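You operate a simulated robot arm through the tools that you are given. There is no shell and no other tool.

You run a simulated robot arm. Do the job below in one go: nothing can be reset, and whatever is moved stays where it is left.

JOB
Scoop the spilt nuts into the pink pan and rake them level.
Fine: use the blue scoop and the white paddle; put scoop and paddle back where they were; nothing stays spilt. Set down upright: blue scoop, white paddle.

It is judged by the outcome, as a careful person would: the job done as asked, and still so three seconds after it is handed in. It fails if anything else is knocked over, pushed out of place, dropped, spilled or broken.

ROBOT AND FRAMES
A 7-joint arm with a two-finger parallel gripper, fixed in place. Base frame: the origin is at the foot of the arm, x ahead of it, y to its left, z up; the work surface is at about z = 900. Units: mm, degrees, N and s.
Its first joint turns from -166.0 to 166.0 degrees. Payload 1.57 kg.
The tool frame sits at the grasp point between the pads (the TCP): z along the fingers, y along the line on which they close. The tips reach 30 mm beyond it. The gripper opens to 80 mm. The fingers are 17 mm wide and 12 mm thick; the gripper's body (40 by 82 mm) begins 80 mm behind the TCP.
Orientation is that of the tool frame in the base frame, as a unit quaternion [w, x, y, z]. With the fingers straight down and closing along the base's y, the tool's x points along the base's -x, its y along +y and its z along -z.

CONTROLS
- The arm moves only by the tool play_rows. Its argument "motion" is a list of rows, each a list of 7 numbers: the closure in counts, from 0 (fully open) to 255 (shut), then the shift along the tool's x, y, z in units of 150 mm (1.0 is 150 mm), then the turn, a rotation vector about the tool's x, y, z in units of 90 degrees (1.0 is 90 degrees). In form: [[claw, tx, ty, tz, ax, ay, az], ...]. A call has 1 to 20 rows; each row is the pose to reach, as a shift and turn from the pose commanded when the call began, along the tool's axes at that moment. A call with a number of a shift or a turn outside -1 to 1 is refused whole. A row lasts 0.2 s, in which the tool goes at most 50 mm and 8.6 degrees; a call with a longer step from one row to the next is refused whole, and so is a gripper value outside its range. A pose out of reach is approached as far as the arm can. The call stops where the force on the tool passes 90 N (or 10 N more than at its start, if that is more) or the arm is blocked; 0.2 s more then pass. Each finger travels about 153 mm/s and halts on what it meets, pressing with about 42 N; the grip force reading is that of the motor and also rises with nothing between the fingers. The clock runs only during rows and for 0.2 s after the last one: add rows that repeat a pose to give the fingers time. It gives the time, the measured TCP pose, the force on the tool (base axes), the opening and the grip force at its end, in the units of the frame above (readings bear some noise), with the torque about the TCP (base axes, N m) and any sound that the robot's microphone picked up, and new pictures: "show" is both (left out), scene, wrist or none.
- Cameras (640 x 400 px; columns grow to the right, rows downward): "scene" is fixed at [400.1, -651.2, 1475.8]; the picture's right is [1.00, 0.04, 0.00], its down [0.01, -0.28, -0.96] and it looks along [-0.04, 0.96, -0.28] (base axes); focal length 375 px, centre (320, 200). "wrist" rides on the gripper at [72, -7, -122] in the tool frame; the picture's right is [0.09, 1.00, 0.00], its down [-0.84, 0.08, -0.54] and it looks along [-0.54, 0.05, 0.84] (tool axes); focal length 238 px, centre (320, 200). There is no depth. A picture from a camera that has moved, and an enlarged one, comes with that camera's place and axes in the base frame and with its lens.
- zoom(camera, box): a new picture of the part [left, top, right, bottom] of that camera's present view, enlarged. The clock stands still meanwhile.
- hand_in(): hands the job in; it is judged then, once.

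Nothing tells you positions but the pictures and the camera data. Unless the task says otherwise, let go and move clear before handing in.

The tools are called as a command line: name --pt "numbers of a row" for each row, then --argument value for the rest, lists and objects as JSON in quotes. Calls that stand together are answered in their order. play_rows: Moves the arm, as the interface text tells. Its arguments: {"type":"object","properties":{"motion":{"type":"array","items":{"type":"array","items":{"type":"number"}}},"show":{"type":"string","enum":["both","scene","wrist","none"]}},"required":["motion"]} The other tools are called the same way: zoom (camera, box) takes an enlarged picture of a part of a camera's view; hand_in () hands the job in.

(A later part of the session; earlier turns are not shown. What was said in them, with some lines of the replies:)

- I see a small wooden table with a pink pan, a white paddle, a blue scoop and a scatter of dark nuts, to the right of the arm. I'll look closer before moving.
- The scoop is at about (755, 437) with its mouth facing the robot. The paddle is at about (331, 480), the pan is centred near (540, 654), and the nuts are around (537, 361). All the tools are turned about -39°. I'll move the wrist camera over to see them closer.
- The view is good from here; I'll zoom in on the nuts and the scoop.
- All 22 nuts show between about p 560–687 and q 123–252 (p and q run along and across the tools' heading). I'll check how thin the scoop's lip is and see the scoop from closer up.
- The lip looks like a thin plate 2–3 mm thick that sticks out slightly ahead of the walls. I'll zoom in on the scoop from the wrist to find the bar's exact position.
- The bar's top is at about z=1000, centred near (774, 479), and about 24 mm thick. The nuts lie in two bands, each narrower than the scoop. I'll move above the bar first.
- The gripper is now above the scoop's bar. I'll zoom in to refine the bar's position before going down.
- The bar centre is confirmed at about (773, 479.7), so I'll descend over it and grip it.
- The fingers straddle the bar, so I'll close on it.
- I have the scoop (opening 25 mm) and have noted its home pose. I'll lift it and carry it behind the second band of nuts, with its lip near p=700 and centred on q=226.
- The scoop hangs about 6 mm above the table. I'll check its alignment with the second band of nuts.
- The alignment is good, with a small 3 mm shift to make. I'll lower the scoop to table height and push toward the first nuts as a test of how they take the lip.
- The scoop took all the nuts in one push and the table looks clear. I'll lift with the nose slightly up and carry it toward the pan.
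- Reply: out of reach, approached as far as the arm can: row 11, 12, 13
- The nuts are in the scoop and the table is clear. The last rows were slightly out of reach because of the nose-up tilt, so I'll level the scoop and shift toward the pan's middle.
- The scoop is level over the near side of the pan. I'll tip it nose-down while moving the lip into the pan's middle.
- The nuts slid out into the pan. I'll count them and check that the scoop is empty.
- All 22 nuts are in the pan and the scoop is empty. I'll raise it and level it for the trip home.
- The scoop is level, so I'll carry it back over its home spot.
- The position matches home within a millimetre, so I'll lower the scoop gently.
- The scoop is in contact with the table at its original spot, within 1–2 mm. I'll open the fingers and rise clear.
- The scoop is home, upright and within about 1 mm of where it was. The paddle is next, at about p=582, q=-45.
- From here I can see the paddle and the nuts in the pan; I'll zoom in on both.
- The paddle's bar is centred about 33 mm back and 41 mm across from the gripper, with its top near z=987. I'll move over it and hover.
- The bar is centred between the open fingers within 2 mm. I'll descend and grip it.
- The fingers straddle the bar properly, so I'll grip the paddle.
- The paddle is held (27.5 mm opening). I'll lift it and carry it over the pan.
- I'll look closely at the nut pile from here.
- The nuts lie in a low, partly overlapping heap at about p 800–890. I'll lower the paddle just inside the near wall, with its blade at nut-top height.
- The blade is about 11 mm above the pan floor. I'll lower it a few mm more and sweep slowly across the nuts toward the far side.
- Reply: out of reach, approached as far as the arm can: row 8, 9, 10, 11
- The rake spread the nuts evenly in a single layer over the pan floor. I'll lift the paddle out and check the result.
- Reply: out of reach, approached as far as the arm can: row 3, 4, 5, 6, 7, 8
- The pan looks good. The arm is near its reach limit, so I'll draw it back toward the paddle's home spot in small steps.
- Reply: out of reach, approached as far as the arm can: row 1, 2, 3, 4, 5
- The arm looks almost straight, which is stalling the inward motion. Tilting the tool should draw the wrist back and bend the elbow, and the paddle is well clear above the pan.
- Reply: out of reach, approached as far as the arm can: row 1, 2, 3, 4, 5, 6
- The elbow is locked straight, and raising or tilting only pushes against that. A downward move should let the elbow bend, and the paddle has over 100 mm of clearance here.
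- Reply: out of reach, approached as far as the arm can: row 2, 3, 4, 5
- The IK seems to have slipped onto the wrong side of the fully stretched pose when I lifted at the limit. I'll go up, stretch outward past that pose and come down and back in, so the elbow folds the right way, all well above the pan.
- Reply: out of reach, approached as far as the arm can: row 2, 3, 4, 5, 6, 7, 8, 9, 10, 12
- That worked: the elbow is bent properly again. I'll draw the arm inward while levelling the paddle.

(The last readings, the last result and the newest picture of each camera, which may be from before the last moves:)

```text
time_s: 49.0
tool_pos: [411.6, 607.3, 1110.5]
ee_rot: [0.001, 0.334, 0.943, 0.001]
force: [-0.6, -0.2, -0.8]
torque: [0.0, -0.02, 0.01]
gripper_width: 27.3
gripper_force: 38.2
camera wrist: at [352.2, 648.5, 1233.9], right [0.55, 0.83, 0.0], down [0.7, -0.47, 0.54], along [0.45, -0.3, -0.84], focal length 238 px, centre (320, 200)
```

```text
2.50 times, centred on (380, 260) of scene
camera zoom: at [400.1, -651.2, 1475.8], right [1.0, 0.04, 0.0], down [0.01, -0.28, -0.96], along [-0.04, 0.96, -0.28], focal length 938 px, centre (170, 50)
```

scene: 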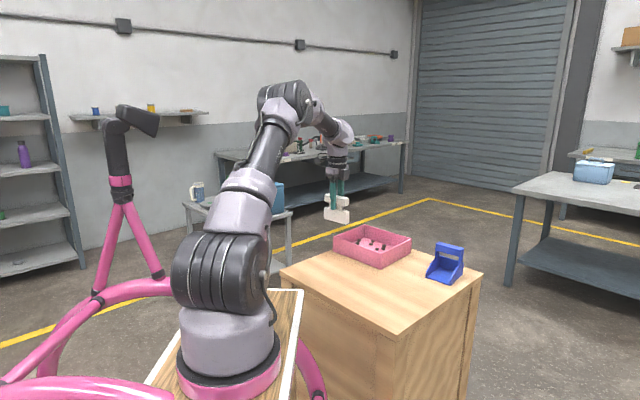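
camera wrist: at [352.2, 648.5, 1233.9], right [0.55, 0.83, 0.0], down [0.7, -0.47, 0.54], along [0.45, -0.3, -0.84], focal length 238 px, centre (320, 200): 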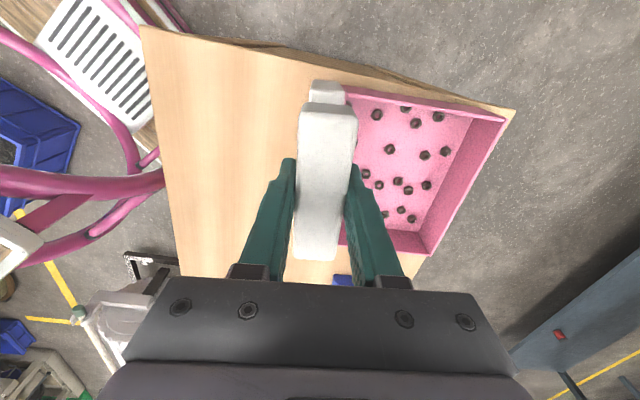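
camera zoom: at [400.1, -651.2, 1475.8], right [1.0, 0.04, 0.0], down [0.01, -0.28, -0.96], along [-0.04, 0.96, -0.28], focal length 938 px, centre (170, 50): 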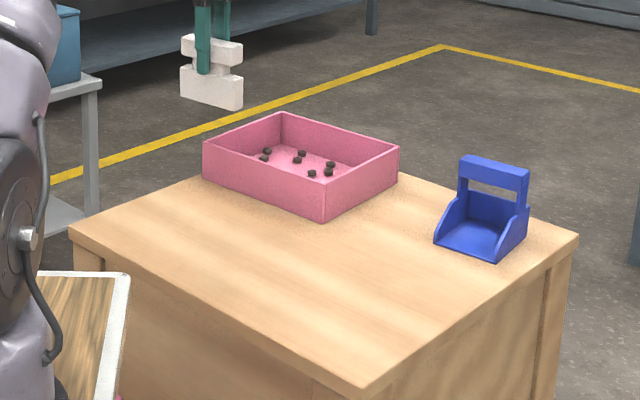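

The paddle is level and inward again. I'll move it over its home spot and hover about 25 mm above.

play_rows --pt "255 -0.02 -0.15 0 0 0 0" --pt "255 -0.06 -0.4 0 0 0 0" --pt "255 -0.1 -0.65 0 0 0 0" --pt "255 -0.13 -0.87 0.08 0 0 0" --pt "255 -0.141 -0.955 0.25 0 0 0" --pt "255 -0.141 -0.955 0.5 0 0 0" --pt "255 -0.141 -0.955 0.68 0 0 0" --pt "255 -0.141 -0.955 0.733 0 0 0" --pt "255 -0.141 -0.955 0.733 0 0 0" --show "both"

zoom --camera "scene" --box '[290, 230, 340, 285]'

```text
time_s: 51.0
tool_pos: [338.0, 482.0, 999.9]
ee_rot: [0.0, 0.334, 0.942, 0.0]
force: [-0.1, -1.1, -1.7]
torque: [-0.02, -0.01, 0.03]
gripper_width: 27.3
gripper_force: 38.0
camera wrist: at [278.8, 523.5, 1123.5], right [0.55, 0.83, 0.0], down [0.7, -0.47, 0.54], along [0.45, -0.3, -0.84], focal length 238 px, centre (320, 200)
```

scene: 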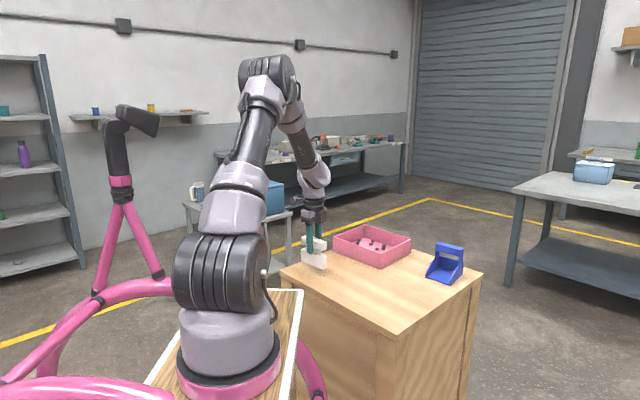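
wrist: 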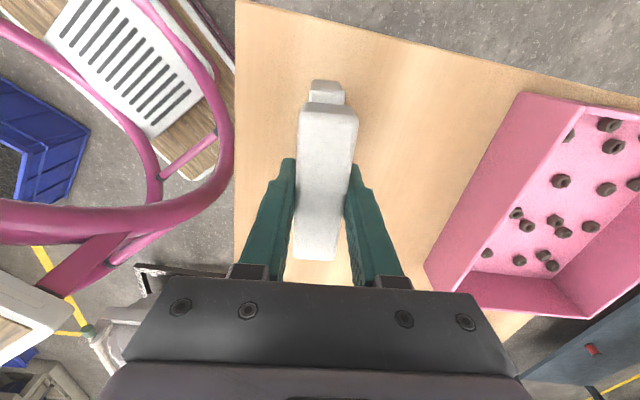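

```text
7.27 times, centred on (315, 258) of scene
camera zoom: at [400.1, -651.2, 1475.8], right [1.0, 0.04, 0.0], down [0.01, -0.28, -0.96], along [-0.04, 0.96, -0.28], focal length 2728 px, centre (356, -218)
```

zoom: 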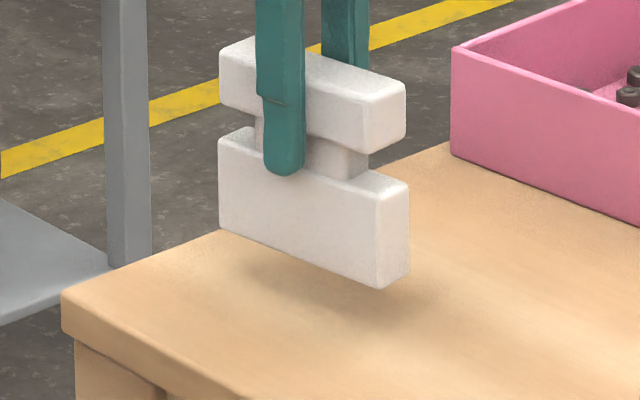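

It's aligned over home, so I'll lower it to the table.

play_rows --pt "255 0 0 0.06 0 0 0" --pt "255 0 0 0.11 0 0 0" --pt "255 0 0 0.14 0 0 0" --pt "255 0 0 0.155 0 0 0" --pt "255 0 0 0.162 0 0 0" --pt "255 0 0 0.162 0 0 0" --show "scene"

zoom --camera "scene" --box '[290, 230, 340, 285]'

```text
time_s: 52.4
tool_pos: [338.6, 482.5, 976.3]
ee_rot: [0.0, 0.334, 0.942, 0.0]
force: [-0.9, -3.2, 13.7]
torque: [0.2, 0.53, 0.1]
gripper_width: 27.3
gripper_force: 38.4
```

scene: 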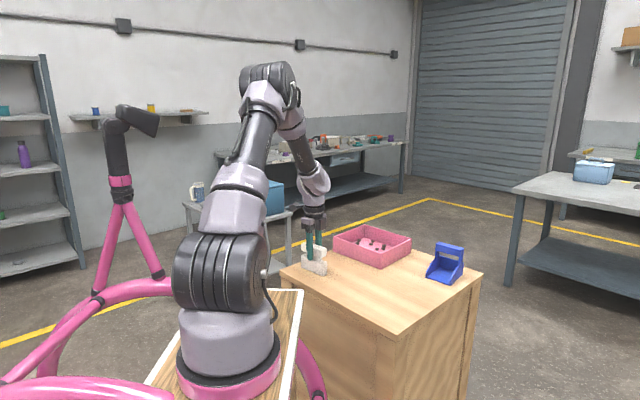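

```text
7.27 times, centred on (315, 258) of scene
camera zoom: at [400.1, -651.2, 1475.8], right [1.0, 0.04, 0.0], down [0.01, -0.28, -0.96], along [-0.04, 0.96, -0.28], focal length 2728 px, centre (356, -218)
```

zoom: 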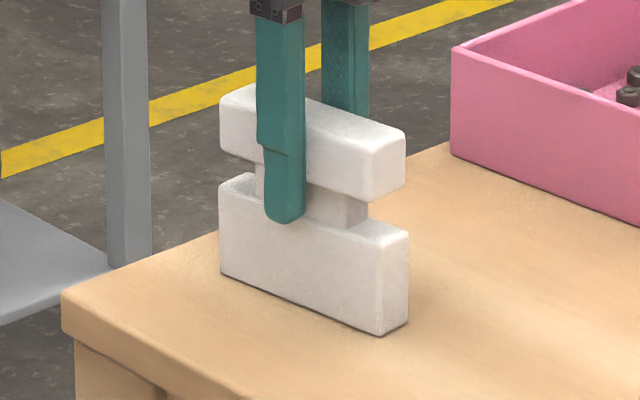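

The paddle is resting on the table at its original spot. I'll release it and rise straight up.

play_rows --pt "255 0 0 -0.006 0 0 0" --pt "200 0 0 -0.006 0 0 0" --pt "100 0 0 -0.006 0 0 0" --pt "0 0 0 -0.006 0 0 0" --pt "0 0 0 -0.006 0 0 0" --pt "0 0 0 -0.15 0 0 0" --pt "0 0 0 -0.4 0 0 0" --pt "0 0 0 -0.7 0 0 0" --pt "0 0 0 -0.9 0 0 0" --pt "0 0 0 -0.9 0 0 0" --show "both"

zoom --camera "scene" --box '[290, 230, 340, 285]'

zoom --camera "scene" --box '[270, 210, 490, 340]'

zoom --camera "wrist" --box '[360, 0, 640, 240]'

```text
time_s: 54.6
tool_pos: [337.5, 481.1, 1112.0]
ee_rot: [0.0, 0.334, 0.943, 0.0]
force: [0.0, 0.5, -0.3]
torque: [0.03, -0.03, -0.01]
gripper_width: 80.1
gripper_force: 0.1
camera wrist: at [278.4, 522.8, 1235.0], right [0.55, 0.83, 0.0], down [0.7, -0.47, 0.54], along [0.45, -0.3, -0.84], focal length 238 px, centre (320, 200)
```

scene: 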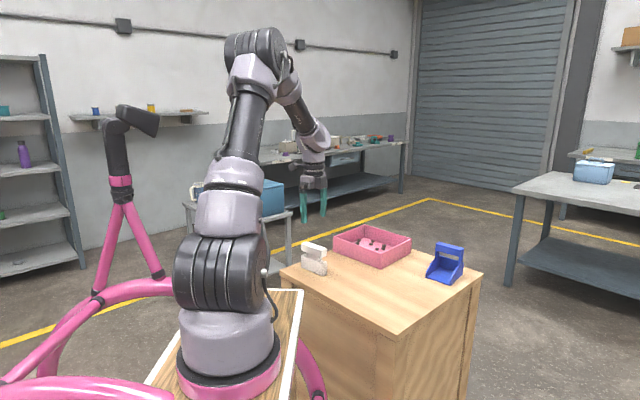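
wrist: 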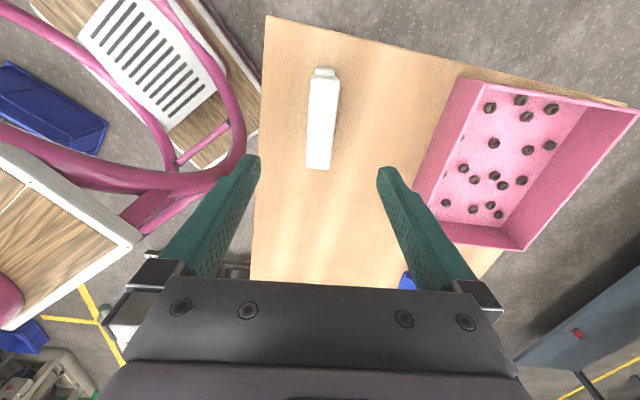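

```text
7.27 times, centred on (315, 258) of scene
camera zoom: at [400.1, -651.2, 1475.8], right [1.0, 0.04, 0.0], down [0.01, -0.28, -0.96], along [-0.04, 0.96, -0.28], focal length 2728 px, centre (356, -218)
```

zoom: 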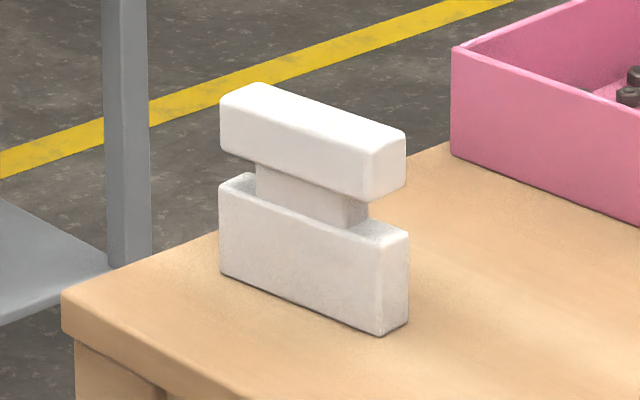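

```text
2.91 times, centred on (380, 275) of scene
camera zoom: at [400.1, -651.2, 1475.8], right [1.0, 0.04, 0.0], down [0.01, -0.28, -0.96], along [-0.04, 0.96, -0.28], focal length 1091 px, centre (146, -18)
```

zoom: 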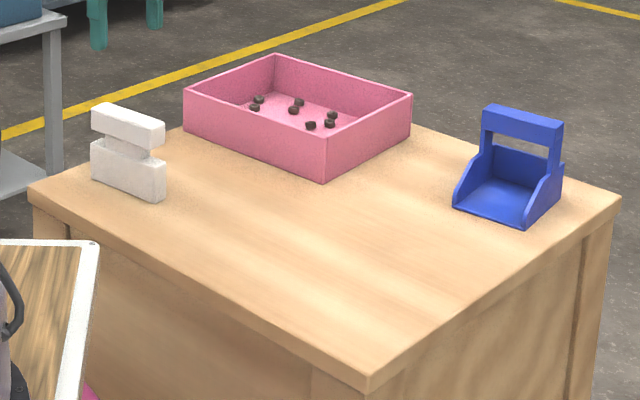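

```text
1.67 times, centred on (500, 120) of wrist
camera zoom: at [278.4, 522.8, 1235.0], right [0.55, 0.83, 0.0], down [0.7, -0.47, 0.54], along [0.45, -0.3, -0.84], focal length 397 px, centre (20, 333)
```

zoom: 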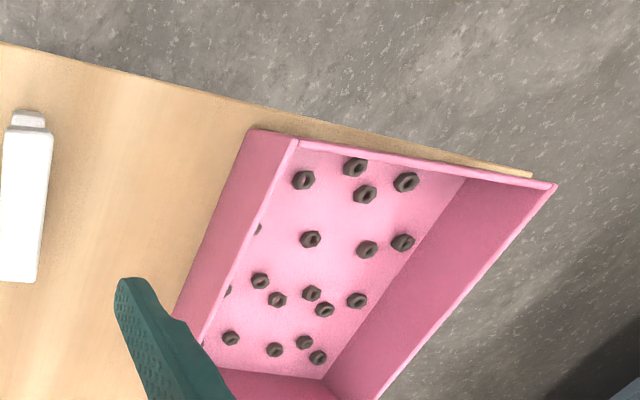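

Both tools are back within about 1 mm and standing upright. I'll move up and across for one clear look into the pan to count the nuts.

play_rows --pt "0 0.1 0.2 -0.15 0 0 0" --pt "0 0.2 0.4 -0.3 0 0 0" --pt "0 0.3 0.6 -0.45 0 0 0" --pt "0 0.3 0.75 -0.5 0 0 0" --pt "0 0.3 0.75 -0.5 0 0 0" --show "both"

zoom --camera "wrist" --box '[330, 30, 560, 220]'

zoom --camera "wrist" --box '[100, 0, 640, 280]'

```text
time_s: 55.8
tool_pos: [374.6, 598.3, 1185.2]
ee_rot: [0.0, 0.334, 0.943, -0.001]
force: [-0.8, -0.5, -0.7]
torque: [-0.01, 0.01, -0.02]
gripper_width: 80.0
gripper_force: 0.1
camera wrist: at [314.7, 639.7, 1309.2], right [0.55, 0.83, 0.0], down [0.7, -0.47, 0.54], along [0.45, -0.3, -0.84], focal length 238 px, centre (320, 200)
```

scene: 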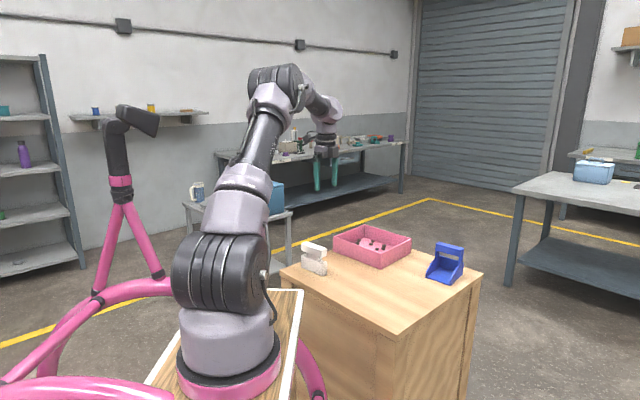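
wrist: 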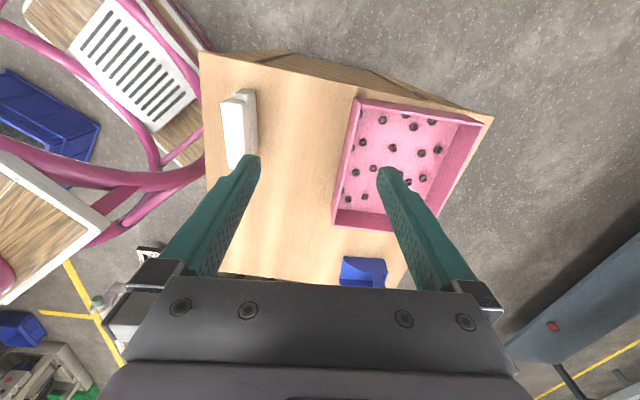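

```text
2.11 times, centred on (445, 125) of wrist
camera zoom: at [314.7, 639.7, 1309.2], right [0.55, 0.83, 0.0], down [0.7, -0.47, 0.54], along [0.45, -0.3, -0.84], focal length 502 px, centre (57, 358)
```

zoom: 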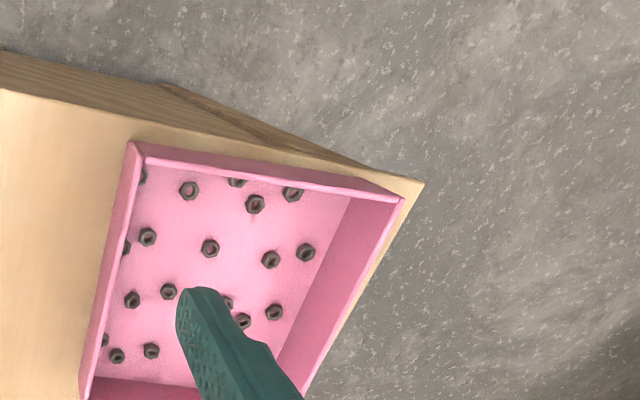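

```text
1.19 times, centred on (370, 140) of wrist
camera zoom: at [314.7, 639.7, 1309.2], right [0.55, 0.83, 0.0], down [0.7, -0.47, 0.54], along [0.45, -0.3, -0.84], focal length 282 px, centre (261, 271)
```

zoom: 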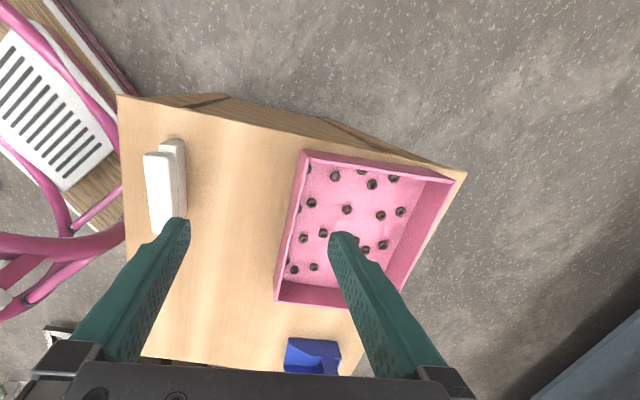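

One finger hides a corner of the pan, so I'll shift a bit for a complete view.

play_rows --pt "0 0 0.15 0.08 0 0 0" --pt "0 0 0.3 0.16 0 0 0" --pt "0 0 0.42 0.2 0 0 0" --pt "0 0 0.42 0.2 0 0 0" --show "wrist"

zoom --camera "wrist" --box '[240, 60, 460, 260]'

```text
time_s: 56.8
tool_pos: [414.4, 646.8, 1156.3]
ee_rot: [0.0, 0.334, 0.943, 0.0]
force: [0.2, -0.6, 0.6]
torque: [-0.01, 0.01, -0.01]
gripper_width: 80.3
gripper_force: 0.1
camera wrist: at [354.3, 689.0, 1279.1], right [0.55, 0.83, 0.0], down [0.7, -0.47, 0.54], along [0.45, -0.3, -0.84], focal length 238 px, centre (320, 200)
```

wrist: 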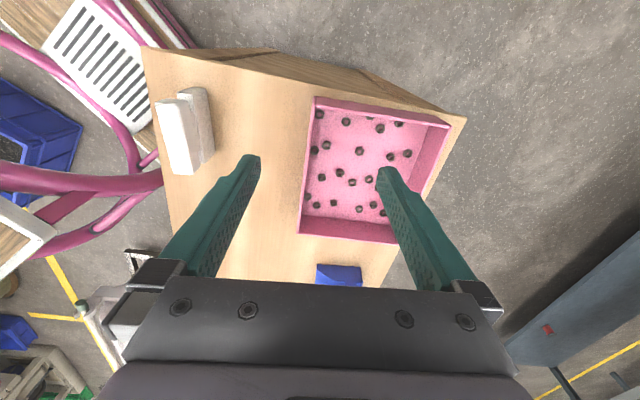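

```text
2.00 times, centred on (350, 160) of wrist
camera zoom: at [354.3, 689.0, 1279.1], right [0.55, 0.83, 0.0], down [0.7, -0.47, 0.54], along [0.45, -0.3, -0.84], focal length 477 px, centre (260, 280)
```

zoom: 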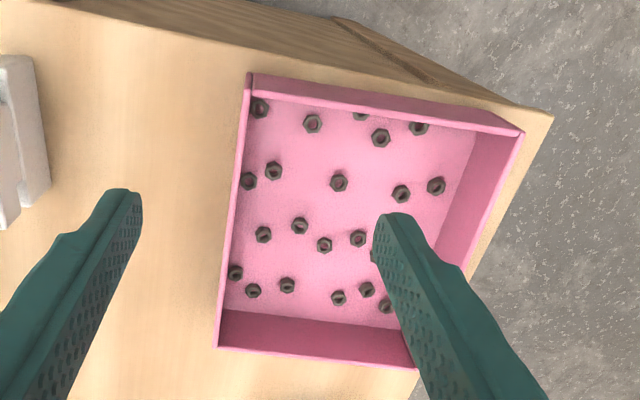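

All 22 nuts are in the pan in one even layer and the table is clear. The pan hasn't moved, both tools stand upright at their original spots, and the gripper is empty and well clear, so I'm handing in.

hand_in

```text
The job is handed in.
```

The job is done and handed in: I counted all 22 nuts in the pink pan, raked into one even layer, with nothing left on the table.

- **Scooping:** one push with the blue scoop picked up every nut, and I tipped them into the middle of the pan.
- **Raking:** one pass with the white paddle spread them across the pan floor. The arm reached its limit before the far end of the stroke. Lifting the paddle out afterwards took several corrective moves, but it touched nothing.
- **Tools:** the scoop and paddle are back upright, within about 1–2 mm of where they started. The pan shows no sign of having moved.
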